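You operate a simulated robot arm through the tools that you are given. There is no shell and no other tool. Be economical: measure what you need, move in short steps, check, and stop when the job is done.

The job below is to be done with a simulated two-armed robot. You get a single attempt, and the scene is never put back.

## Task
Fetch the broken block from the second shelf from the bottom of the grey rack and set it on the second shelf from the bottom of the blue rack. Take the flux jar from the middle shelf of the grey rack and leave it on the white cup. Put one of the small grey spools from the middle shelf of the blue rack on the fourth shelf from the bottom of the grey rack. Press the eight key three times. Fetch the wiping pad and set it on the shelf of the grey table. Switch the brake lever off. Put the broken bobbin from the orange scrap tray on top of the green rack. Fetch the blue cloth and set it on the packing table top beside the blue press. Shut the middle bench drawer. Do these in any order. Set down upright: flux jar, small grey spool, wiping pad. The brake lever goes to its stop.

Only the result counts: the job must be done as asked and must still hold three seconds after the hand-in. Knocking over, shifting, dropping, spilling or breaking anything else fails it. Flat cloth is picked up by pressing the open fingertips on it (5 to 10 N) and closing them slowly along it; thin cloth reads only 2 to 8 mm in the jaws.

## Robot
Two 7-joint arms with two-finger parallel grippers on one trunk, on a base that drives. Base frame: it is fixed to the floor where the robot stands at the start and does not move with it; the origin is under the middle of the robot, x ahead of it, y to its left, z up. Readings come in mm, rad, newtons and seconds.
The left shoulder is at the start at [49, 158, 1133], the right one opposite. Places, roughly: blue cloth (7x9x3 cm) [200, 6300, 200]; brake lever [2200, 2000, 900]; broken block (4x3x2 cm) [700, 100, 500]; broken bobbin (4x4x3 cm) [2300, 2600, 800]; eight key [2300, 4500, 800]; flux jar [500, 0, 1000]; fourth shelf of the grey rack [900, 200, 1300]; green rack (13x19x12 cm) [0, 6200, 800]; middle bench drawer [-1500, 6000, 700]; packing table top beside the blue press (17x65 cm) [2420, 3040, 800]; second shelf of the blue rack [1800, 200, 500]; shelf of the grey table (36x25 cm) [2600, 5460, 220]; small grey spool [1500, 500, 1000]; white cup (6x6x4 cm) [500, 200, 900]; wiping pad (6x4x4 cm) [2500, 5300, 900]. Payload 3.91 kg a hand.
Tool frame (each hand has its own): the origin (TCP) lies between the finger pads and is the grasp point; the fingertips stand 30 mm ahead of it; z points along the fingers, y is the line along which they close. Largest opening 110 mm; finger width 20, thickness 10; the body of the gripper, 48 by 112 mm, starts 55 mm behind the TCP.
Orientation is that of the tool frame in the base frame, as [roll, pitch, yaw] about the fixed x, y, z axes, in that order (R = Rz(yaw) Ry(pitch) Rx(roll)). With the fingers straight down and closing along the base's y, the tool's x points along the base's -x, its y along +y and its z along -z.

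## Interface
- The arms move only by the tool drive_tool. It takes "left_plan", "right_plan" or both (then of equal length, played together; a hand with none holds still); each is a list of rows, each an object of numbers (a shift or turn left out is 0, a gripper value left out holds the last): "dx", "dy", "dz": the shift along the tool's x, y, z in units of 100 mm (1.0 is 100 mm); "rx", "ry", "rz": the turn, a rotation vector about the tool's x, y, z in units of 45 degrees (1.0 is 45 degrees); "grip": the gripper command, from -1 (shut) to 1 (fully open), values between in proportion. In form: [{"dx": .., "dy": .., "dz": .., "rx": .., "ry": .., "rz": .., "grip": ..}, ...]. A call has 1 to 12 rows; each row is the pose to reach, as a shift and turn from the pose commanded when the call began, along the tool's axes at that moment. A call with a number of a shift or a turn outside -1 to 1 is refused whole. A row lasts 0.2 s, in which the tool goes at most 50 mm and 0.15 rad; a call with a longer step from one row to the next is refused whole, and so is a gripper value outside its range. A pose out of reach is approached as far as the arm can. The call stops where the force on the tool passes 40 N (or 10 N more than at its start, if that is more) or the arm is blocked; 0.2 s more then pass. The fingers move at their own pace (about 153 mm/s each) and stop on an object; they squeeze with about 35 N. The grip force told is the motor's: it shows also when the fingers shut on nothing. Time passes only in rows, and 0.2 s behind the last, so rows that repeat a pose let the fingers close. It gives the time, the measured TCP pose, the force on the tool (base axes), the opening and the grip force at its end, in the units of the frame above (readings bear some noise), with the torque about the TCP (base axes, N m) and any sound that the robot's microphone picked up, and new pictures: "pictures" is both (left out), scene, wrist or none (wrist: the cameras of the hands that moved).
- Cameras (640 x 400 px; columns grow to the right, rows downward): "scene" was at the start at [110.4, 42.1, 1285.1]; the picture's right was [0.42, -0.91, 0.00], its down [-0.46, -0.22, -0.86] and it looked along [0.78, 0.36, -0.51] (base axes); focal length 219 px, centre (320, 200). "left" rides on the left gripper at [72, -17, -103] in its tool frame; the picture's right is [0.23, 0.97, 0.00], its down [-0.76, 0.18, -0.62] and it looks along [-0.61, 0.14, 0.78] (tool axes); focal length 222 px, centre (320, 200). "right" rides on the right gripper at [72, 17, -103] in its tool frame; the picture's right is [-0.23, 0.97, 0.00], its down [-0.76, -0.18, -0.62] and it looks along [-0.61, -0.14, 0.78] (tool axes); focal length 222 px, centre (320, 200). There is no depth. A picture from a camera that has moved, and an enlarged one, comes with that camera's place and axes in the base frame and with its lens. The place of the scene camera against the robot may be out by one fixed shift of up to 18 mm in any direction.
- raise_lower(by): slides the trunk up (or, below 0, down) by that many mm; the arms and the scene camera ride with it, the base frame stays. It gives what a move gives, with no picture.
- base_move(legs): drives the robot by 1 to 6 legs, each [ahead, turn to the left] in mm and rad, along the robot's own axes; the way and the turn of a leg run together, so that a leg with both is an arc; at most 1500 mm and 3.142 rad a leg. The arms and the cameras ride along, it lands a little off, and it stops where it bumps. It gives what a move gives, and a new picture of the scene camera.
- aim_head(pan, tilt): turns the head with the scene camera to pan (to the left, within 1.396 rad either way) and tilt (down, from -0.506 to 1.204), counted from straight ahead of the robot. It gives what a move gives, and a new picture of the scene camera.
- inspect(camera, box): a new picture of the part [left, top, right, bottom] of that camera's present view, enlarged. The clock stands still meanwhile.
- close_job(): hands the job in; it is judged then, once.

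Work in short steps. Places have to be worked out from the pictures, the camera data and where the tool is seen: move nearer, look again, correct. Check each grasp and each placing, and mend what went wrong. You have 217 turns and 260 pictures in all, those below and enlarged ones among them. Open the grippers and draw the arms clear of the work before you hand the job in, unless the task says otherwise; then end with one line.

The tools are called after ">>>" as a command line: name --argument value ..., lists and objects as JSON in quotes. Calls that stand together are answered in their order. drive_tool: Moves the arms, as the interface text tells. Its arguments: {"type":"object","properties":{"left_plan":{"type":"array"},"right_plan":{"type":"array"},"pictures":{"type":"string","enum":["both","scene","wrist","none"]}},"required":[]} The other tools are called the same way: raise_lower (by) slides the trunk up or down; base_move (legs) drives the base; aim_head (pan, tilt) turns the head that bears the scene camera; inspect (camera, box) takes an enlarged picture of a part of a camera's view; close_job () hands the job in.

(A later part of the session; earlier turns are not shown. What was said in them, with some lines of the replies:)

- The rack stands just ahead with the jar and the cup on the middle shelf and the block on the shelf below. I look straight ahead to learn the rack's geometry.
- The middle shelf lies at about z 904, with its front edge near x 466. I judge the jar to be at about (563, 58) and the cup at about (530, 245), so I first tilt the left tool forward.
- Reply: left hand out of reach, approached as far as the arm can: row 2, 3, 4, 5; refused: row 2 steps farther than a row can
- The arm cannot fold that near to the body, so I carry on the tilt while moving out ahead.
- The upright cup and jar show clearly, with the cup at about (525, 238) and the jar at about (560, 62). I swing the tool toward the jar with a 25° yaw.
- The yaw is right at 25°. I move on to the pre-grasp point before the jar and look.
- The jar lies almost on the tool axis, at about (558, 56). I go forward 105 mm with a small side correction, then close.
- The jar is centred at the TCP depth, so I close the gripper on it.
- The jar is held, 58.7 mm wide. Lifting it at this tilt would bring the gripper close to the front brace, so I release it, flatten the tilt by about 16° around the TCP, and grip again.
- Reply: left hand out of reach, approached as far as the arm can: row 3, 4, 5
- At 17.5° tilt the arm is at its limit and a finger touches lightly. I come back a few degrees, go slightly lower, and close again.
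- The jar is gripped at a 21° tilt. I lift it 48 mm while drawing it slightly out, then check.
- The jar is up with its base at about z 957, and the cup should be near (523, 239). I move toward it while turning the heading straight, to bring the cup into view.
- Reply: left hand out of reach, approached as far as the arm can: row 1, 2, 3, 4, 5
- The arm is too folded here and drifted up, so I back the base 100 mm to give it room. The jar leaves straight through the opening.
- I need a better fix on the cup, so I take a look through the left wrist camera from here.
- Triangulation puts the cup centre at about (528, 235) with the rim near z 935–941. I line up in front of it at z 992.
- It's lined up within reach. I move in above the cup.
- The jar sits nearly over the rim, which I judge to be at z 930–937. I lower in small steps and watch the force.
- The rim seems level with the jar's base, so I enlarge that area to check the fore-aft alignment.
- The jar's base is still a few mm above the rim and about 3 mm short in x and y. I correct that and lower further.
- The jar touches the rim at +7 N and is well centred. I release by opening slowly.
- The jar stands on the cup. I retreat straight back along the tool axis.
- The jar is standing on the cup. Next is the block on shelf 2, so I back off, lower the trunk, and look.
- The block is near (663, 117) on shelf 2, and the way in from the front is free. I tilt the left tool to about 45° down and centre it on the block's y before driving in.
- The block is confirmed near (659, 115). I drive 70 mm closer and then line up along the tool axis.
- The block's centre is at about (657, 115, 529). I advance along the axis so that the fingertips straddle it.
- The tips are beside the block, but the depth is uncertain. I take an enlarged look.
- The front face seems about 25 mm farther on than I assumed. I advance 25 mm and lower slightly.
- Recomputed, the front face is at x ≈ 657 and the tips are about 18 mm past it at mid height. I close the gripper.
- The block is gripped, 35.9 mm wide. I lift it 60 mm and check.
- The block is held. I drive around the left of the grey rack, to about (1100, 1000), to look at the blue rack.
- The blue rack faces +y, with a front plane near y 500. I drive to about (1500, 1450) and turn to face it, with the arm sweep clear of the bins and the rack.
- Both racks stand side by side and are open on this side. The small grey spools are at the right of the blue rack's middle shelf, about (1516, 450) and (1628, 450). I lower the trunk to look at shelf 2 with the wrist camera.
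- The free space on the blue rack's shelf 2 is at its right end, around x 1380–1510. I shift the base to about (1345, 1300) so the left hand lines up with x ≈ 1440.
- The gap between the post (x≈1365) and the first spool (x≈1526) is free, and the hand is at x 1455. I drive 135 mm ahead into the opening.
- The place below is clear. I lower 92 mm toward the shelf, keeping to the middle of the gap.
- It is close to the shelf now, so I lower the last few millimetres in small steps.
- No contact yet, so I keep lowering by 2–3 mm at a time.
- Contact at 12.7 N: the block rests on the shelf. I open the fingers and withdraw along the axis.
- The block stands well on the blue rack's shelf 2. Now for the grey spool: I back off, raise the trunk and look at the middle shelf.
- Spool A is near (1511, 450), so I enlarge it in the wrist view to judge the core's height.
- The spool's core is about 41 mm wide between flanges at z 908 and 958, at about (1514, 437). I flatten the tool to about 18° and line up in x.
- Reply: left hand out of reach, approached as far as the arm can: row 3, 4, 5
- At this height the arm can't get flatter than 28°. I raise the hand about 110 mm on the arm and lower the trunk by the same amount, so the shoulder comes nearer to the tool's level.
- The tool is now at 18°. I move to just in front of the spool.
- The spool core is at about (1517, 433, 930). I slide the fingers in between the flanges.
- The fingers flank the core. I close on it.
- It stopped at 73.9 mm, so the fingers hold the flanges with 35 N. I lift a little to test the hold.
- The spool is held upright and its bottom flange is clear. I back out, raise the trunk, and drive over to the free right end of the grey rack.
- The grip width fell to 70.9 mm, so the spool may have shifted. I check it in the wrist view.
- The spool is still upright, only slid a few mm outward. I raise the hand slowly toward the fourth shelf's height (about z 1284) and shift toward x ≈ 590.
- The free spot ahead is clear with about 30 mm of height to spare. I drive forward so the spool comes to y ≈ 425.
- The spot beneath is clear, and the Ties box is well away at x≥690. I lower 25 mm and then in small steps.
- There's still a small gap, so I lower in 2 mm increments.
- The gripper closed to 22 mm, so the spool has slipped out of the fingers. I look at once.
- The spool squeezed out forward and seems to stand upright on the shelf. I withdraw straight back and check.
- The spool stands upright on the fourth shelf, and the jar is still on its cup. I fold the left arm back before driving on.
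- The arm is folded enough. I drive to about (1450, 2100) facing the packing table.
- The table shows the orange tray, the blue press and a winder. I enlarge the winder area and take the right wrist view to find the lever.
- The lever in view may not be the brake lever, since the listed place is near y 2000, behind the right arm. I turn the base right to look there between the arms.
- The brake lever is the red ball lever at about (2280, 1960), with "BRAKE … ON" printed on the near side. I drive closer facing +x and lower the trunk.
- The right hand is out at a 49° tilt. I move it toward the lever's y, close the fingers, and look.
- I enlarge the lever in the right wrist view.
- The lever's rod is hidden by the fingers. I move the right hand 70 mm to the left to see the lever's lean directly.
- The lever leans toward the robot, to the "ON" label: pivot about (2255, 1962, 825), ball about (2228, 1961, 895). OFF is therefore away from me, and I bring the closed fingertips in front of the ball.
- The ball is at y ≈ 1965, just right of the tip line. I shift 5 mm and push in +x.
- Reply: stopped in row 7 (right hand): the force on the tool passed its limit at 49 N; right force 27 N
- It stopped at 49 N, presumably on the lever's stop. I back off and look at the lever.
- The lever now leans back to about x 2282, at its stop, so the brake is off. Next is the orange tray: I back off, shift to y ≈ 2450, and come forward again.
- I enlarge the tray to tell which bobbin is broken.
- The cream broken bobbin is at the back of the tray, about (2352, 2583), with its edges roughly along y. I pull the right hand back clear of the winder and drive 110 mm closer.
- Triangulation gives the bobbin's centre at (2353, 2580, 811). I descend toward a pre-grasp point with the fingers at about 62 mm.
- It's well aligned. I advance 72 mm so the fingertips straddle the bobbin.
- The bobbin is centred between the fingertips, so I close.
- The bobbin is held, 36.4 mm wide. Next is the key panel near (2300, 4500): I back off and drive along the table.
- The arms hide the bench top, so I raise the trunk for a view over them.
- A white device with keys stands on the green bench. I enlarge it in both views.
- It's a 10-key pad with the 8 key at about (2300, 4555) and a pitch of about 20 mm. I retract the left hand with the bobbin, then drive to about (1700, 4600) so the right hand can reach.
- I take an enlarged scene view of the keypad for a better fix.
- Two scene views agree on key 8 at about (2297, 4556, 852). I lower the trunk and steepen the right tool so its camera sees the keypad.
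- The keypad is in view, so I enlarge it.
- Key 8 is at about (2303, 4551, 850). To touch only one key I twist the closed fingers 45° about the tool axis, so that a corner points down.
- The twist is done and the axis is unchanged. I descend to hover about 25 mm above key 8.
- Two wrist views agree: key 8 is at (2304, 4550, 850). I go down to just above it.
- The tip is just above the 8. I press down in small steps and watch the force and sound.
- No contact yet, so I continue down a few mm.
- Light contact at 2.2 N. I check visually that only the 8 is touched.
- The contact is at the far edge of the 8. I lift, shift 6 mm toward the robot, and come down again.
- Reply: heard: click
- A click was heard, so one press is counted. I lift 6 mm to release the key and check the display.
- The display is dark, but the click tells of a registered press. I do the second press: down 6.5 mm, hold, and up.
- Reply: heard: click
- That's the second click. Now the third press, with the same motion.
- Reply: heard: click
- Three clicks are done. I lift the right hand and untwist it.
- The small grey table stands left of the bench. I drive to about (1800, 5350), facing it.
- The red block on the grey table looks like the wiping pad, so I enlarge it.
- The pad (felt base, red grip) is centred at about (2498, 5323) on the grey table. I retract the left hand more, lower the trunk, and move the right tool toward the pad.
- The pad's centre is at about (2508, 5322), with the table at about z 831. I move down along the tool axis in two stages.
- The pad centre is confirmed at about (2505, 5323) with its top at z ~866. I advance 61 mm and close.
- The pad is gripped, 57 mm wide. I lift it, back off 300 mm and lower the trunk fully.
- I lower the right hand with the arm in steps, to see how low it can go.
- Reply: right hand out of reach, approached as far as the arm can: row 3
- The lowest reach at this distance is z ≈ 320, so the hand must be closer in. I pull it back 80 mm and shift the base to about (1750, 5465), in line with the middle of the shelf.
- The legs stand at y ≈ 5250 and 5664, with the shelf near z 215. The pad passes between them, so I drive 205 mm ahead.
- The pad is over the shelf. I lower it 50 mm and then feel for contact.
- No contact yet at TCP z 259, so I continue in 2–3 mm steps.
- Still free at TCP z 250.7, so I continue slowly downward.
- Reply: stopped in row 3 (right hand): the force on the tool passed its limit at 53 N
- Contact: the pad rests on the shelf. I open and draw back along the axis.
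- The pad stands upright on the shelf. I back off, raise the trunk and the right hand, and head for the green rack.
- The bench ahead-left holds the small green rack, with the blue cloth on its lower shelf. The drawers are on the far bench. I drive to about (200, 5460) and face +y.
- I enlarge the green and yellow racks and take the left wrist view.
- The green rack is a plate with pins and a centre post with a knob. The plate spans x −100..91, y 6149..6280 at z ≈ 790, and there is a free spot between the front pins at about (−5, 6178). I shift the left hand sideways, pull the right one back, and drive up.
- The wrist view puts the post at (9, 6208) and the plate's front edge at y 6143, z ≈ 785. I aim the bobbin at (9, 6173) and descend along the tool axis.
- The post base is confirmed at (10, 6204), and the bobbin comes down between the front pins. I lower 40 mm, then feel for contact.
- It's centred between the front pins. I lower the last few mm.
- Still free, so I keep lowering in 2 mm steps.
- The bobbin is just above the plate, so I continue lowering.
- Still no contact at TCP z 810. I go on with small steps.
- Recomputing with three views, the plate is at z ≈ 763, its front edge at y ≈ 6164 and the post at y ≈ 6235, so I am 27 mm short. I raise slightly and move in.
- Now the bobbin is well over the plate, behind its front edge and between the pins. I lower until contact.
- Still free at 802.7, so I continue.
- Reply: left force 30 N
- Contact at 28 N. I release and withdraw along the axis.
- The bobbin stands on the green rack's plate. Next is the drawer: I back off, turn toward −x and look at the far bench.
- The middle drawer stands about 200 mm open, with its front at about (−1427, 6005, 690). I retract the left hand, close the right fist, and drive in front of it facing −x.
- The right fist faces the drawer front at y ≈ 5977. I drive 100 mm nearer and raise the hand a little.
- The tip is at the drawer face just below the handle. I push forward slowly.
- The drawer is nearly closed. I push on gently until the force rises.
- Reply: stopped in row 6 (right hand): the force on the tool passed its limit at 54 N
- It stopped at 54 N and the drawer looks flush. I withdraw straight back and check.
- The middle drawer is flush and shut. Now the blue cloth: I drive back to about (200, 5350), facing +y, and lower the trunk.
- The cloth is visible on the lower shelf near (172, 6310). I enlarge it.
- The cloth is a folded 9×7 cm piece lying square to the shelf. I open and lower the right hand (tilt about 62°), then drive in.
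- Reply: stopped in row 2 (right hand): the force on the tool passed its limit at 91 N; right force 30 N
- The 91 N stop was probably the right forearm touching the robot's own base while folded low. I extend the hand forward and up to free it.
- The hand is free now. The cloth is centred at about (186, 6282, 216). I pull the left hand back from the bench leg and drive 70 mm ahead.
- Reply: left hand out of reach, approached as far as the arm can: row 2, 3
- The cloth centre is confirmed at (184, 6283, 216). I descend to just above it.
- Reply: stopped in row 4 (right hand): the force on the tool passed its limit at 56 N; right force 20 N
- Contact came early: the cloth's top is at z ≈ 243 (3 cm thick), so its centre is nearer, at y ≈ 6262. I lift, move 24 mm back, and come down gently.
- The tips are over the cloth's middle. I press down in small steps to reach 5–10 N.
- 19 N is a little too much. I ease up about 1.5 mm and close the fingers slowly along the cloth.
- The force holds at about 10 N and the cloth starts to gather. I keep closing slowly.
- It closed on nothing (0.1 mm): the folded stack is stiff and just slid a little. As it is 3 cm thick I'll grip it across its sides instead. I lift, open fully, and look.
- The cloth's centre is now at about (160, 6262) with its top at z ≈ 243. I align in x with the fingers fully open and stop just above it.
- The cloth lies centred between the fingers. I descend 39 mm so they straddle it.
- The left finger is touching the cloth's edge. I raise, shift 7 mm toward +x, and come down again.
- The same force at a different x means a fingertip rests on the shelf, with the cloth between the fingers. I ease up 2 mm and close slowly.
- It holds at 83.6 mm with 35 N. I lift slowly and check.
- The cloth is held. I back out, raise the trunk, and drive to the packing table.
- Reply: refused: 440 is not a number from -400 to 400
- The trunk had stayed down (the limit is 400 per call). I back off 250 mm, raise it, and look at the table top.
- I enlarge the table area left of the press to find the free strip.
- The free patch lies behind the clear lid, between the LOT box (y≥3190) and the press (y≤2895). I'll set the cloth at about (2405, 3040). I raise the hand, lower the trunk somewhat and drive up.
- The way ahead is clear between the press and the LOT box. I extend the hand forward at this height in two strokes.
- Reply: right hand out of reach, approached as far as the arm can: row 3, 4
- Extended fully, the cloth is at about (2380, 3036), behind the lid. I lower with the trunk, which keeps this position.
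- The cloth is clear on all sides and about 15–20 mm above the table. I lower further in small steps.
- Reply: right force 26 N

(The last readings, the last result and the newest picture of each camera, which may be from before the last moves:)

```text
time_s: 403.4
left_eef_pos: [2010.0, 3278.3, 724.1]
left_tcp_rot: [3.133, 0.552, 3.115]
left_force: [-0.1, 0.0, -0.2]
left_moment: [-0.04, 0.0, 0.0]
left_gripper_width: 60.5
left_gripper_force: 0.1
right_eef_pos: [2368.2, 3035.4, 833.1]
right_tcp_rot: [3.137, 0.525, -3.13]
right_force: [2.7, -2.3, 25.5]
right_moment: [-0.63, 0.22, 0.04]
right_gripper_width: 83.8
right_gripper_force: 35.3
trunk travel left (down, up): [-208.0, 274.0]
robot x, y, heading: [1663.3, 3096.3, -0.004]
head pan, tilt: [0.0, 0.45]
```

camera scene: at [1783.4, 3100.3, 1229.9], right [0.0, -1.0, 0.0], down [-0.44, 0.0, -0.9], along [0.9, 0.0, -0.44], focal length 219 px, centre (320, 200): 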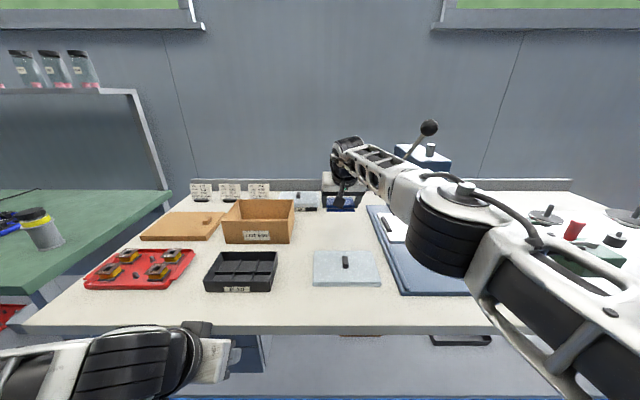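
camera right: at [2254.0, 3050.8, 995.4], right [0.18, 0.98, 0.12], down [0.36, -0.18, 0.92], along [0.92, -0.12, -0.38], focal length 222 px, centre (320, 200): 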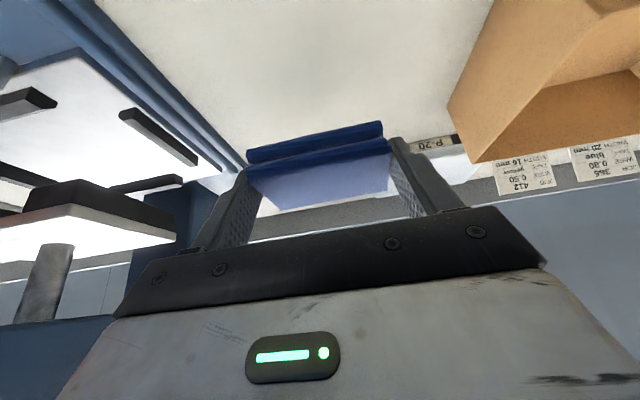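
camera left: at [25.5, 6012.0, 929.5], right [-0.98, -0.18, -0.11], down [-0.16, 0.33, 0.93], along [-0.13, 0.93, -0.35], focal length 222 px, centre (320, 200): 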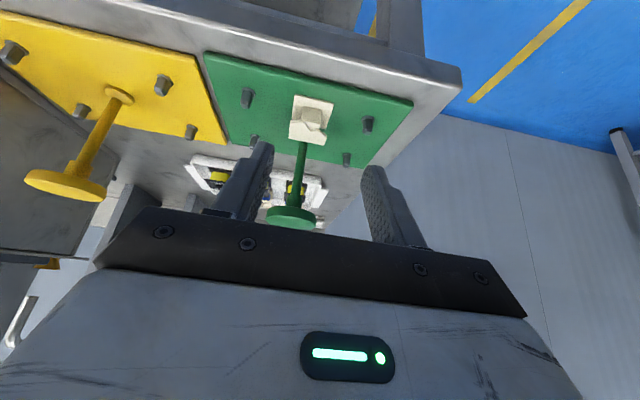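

The cloth rests on the table with 25 N. I open fully and withdraw along the tool axis.

>>> drive_tool --right_plan '[{"dz": -0.015, "grip": 0.65}, {"dz": -0.015, "grip": 0.8}, {"dz": -0.015, "grip": 1.0}, {"dz": -0.2}, {"dz": -0.45}, {"dz": -0.75}, {"dz": -1.0}]' --pictures "both"

```text
time_s: 405.0
left_eef_pos: [2012.3, 3279.0, 721.9]
left_tcp_rot: [3.13, 0.55, 3.114]
left_force: [0.6, 0.3, 0.0]
left_moment: [-0.03, 0.02, -0.01]
left_gripper_width: 60.3
left_gripper_force: 0.0
right_eef_pos: [2318.9, 3034.8, 913.7]
right_tcp_rot: [3.134, 0.513, -3.13]
right_force: [0.5, -0.3, -0.1]
right_moment: [-0.01, -0.04, 0.01]
right_gripper_width: 110.1
right_gripper_force: 0.0
trunk travel left (down, up): [-208.0, 274.0]
robot x, y, heading: [1660.4, 3095.9, -0.002]
head pan, tilt: [0.0, 0.45]
camera scene: at [1783.4, 3100.2, 1125.9], right [0.0, -1.0, 0.0], down [-0.44, 0.0, -0.9], along [0.9, 0.0, -0.44], focal length 219 px, centre (320, 200)
camera right: at [2205.4, 3049.3, 969.6], right [0.18, 0.98, 0.12], down [0.36, -0.18, 0.92], along [0.91, -0.13, -0.38], focal length 222 px, centre (320, 200)
```

scene: 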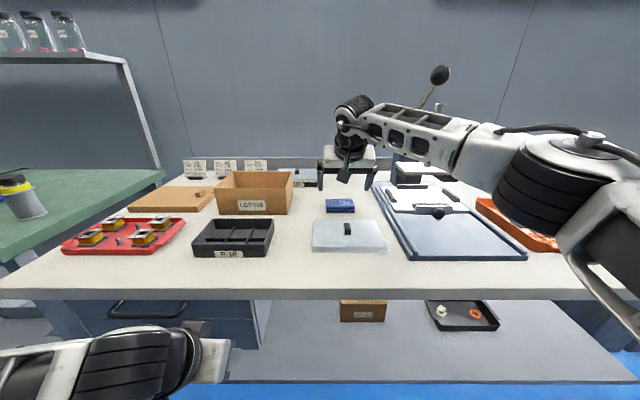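
right: 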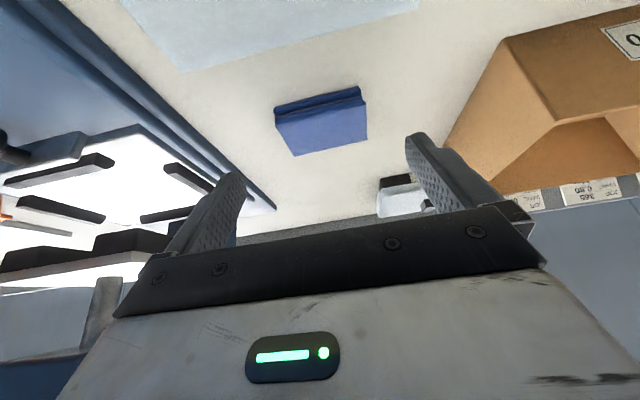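

The cloth lies on the table beside the press. I back off clear of the table and glance at the brake lever once more.

>>> base_move --legs '[[-450, 0]]'

>>> aim_head --pan -0.75 --tilt 0.3

```text
time_s: 407.7
left_eef_pos: [1560.1, 3278.6, 723.9]
left_tcp_rot: [3.13, 0.549, 3.113]
left_force: [0.1, -1.2, -0.5]
left_moment: [-0.01, 0.03, -0.03]
left_gripper_width: 60.6
left_gripper_force: 0.1
right_eef_pos: [1868.6, 3032.9, 914.8]
right_tcp_rot: [3.135, 0.514, -3.131]
right_force: [-0.1, 0.7, -0.5]
right_moment: [0.0, 0.02, -0.01]
right_gripper_width: 109.8
right_gripper_force: 0.0
trunk travel left (down, up): [-208.0, 274.0]
robot x, y, heading: [1210.7, 3096.3, 0.003]
head pan, tilt: [0.0, 0.45]
camera scene: at [1331.7, 3100.0, 1126.0], right [0.0, -1.0, 0.0], down [-0.44, 0.0, -0.9], along [0.9, 0.0, -0.44], focal length 219 px, centre (320, 200)
```

scene: 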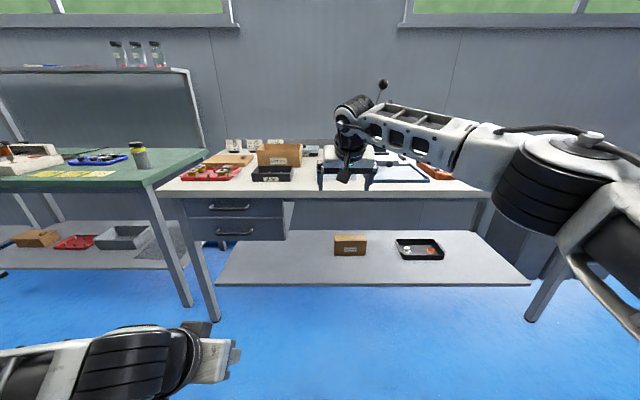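

```text
time_s: 408.8
left_eef_pos: [1559.9, 3277.6, 721.9]
left_tcp_rot: [3.13, 0.549, 3.113]
left_force: [0.0, 0.0, -0.4]
left_moment: [0.05, 0.0, -0.01]
left_gripper_width: 60.6
left_gripper_force: 0.1
right_eef_pos: [1868.3, 3032.0, 914.3]
right_tcp_rot: [3.135, 0.512, -3.131]
right_force: [1.2, 0.4, 0.1]
right_moment: [0.0, -0.01, 0.0]
right_gripper_width: 110.0
right_gripper_force: 0.0
trunk travel left (down, up): [-208.0, 274.0]
robot x, y, heading: [1209.9, 3093.8, 0.001]
head pan, tilt: [-0.75, 0.3]
camera scene: at [1308.2, 3036.4, 1139.9], right [-0.68, -0.73, 0.0], down [-0.22, 0.2, -0.96], along [0.7, -0.65, -0.3], focal length 219 px, centre (320, 200)
```

scene: 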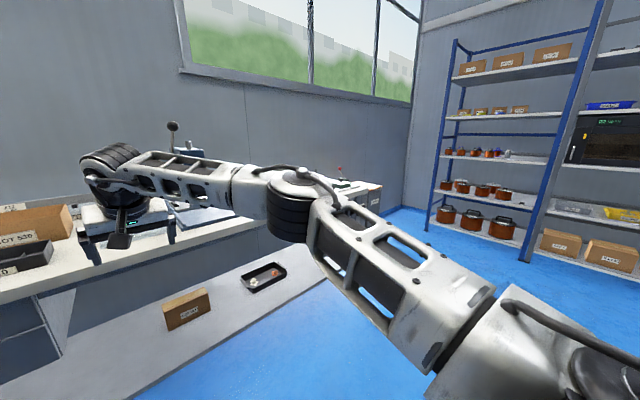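

Both hands are open and clear, and every sub-task was checked as it was done. I hand the job in.

>>> close_job

```text
The job is handed in.
```

I did all nine tasks and handed the job in. The hand-in gave no verdict, so how it was judged is unknown.
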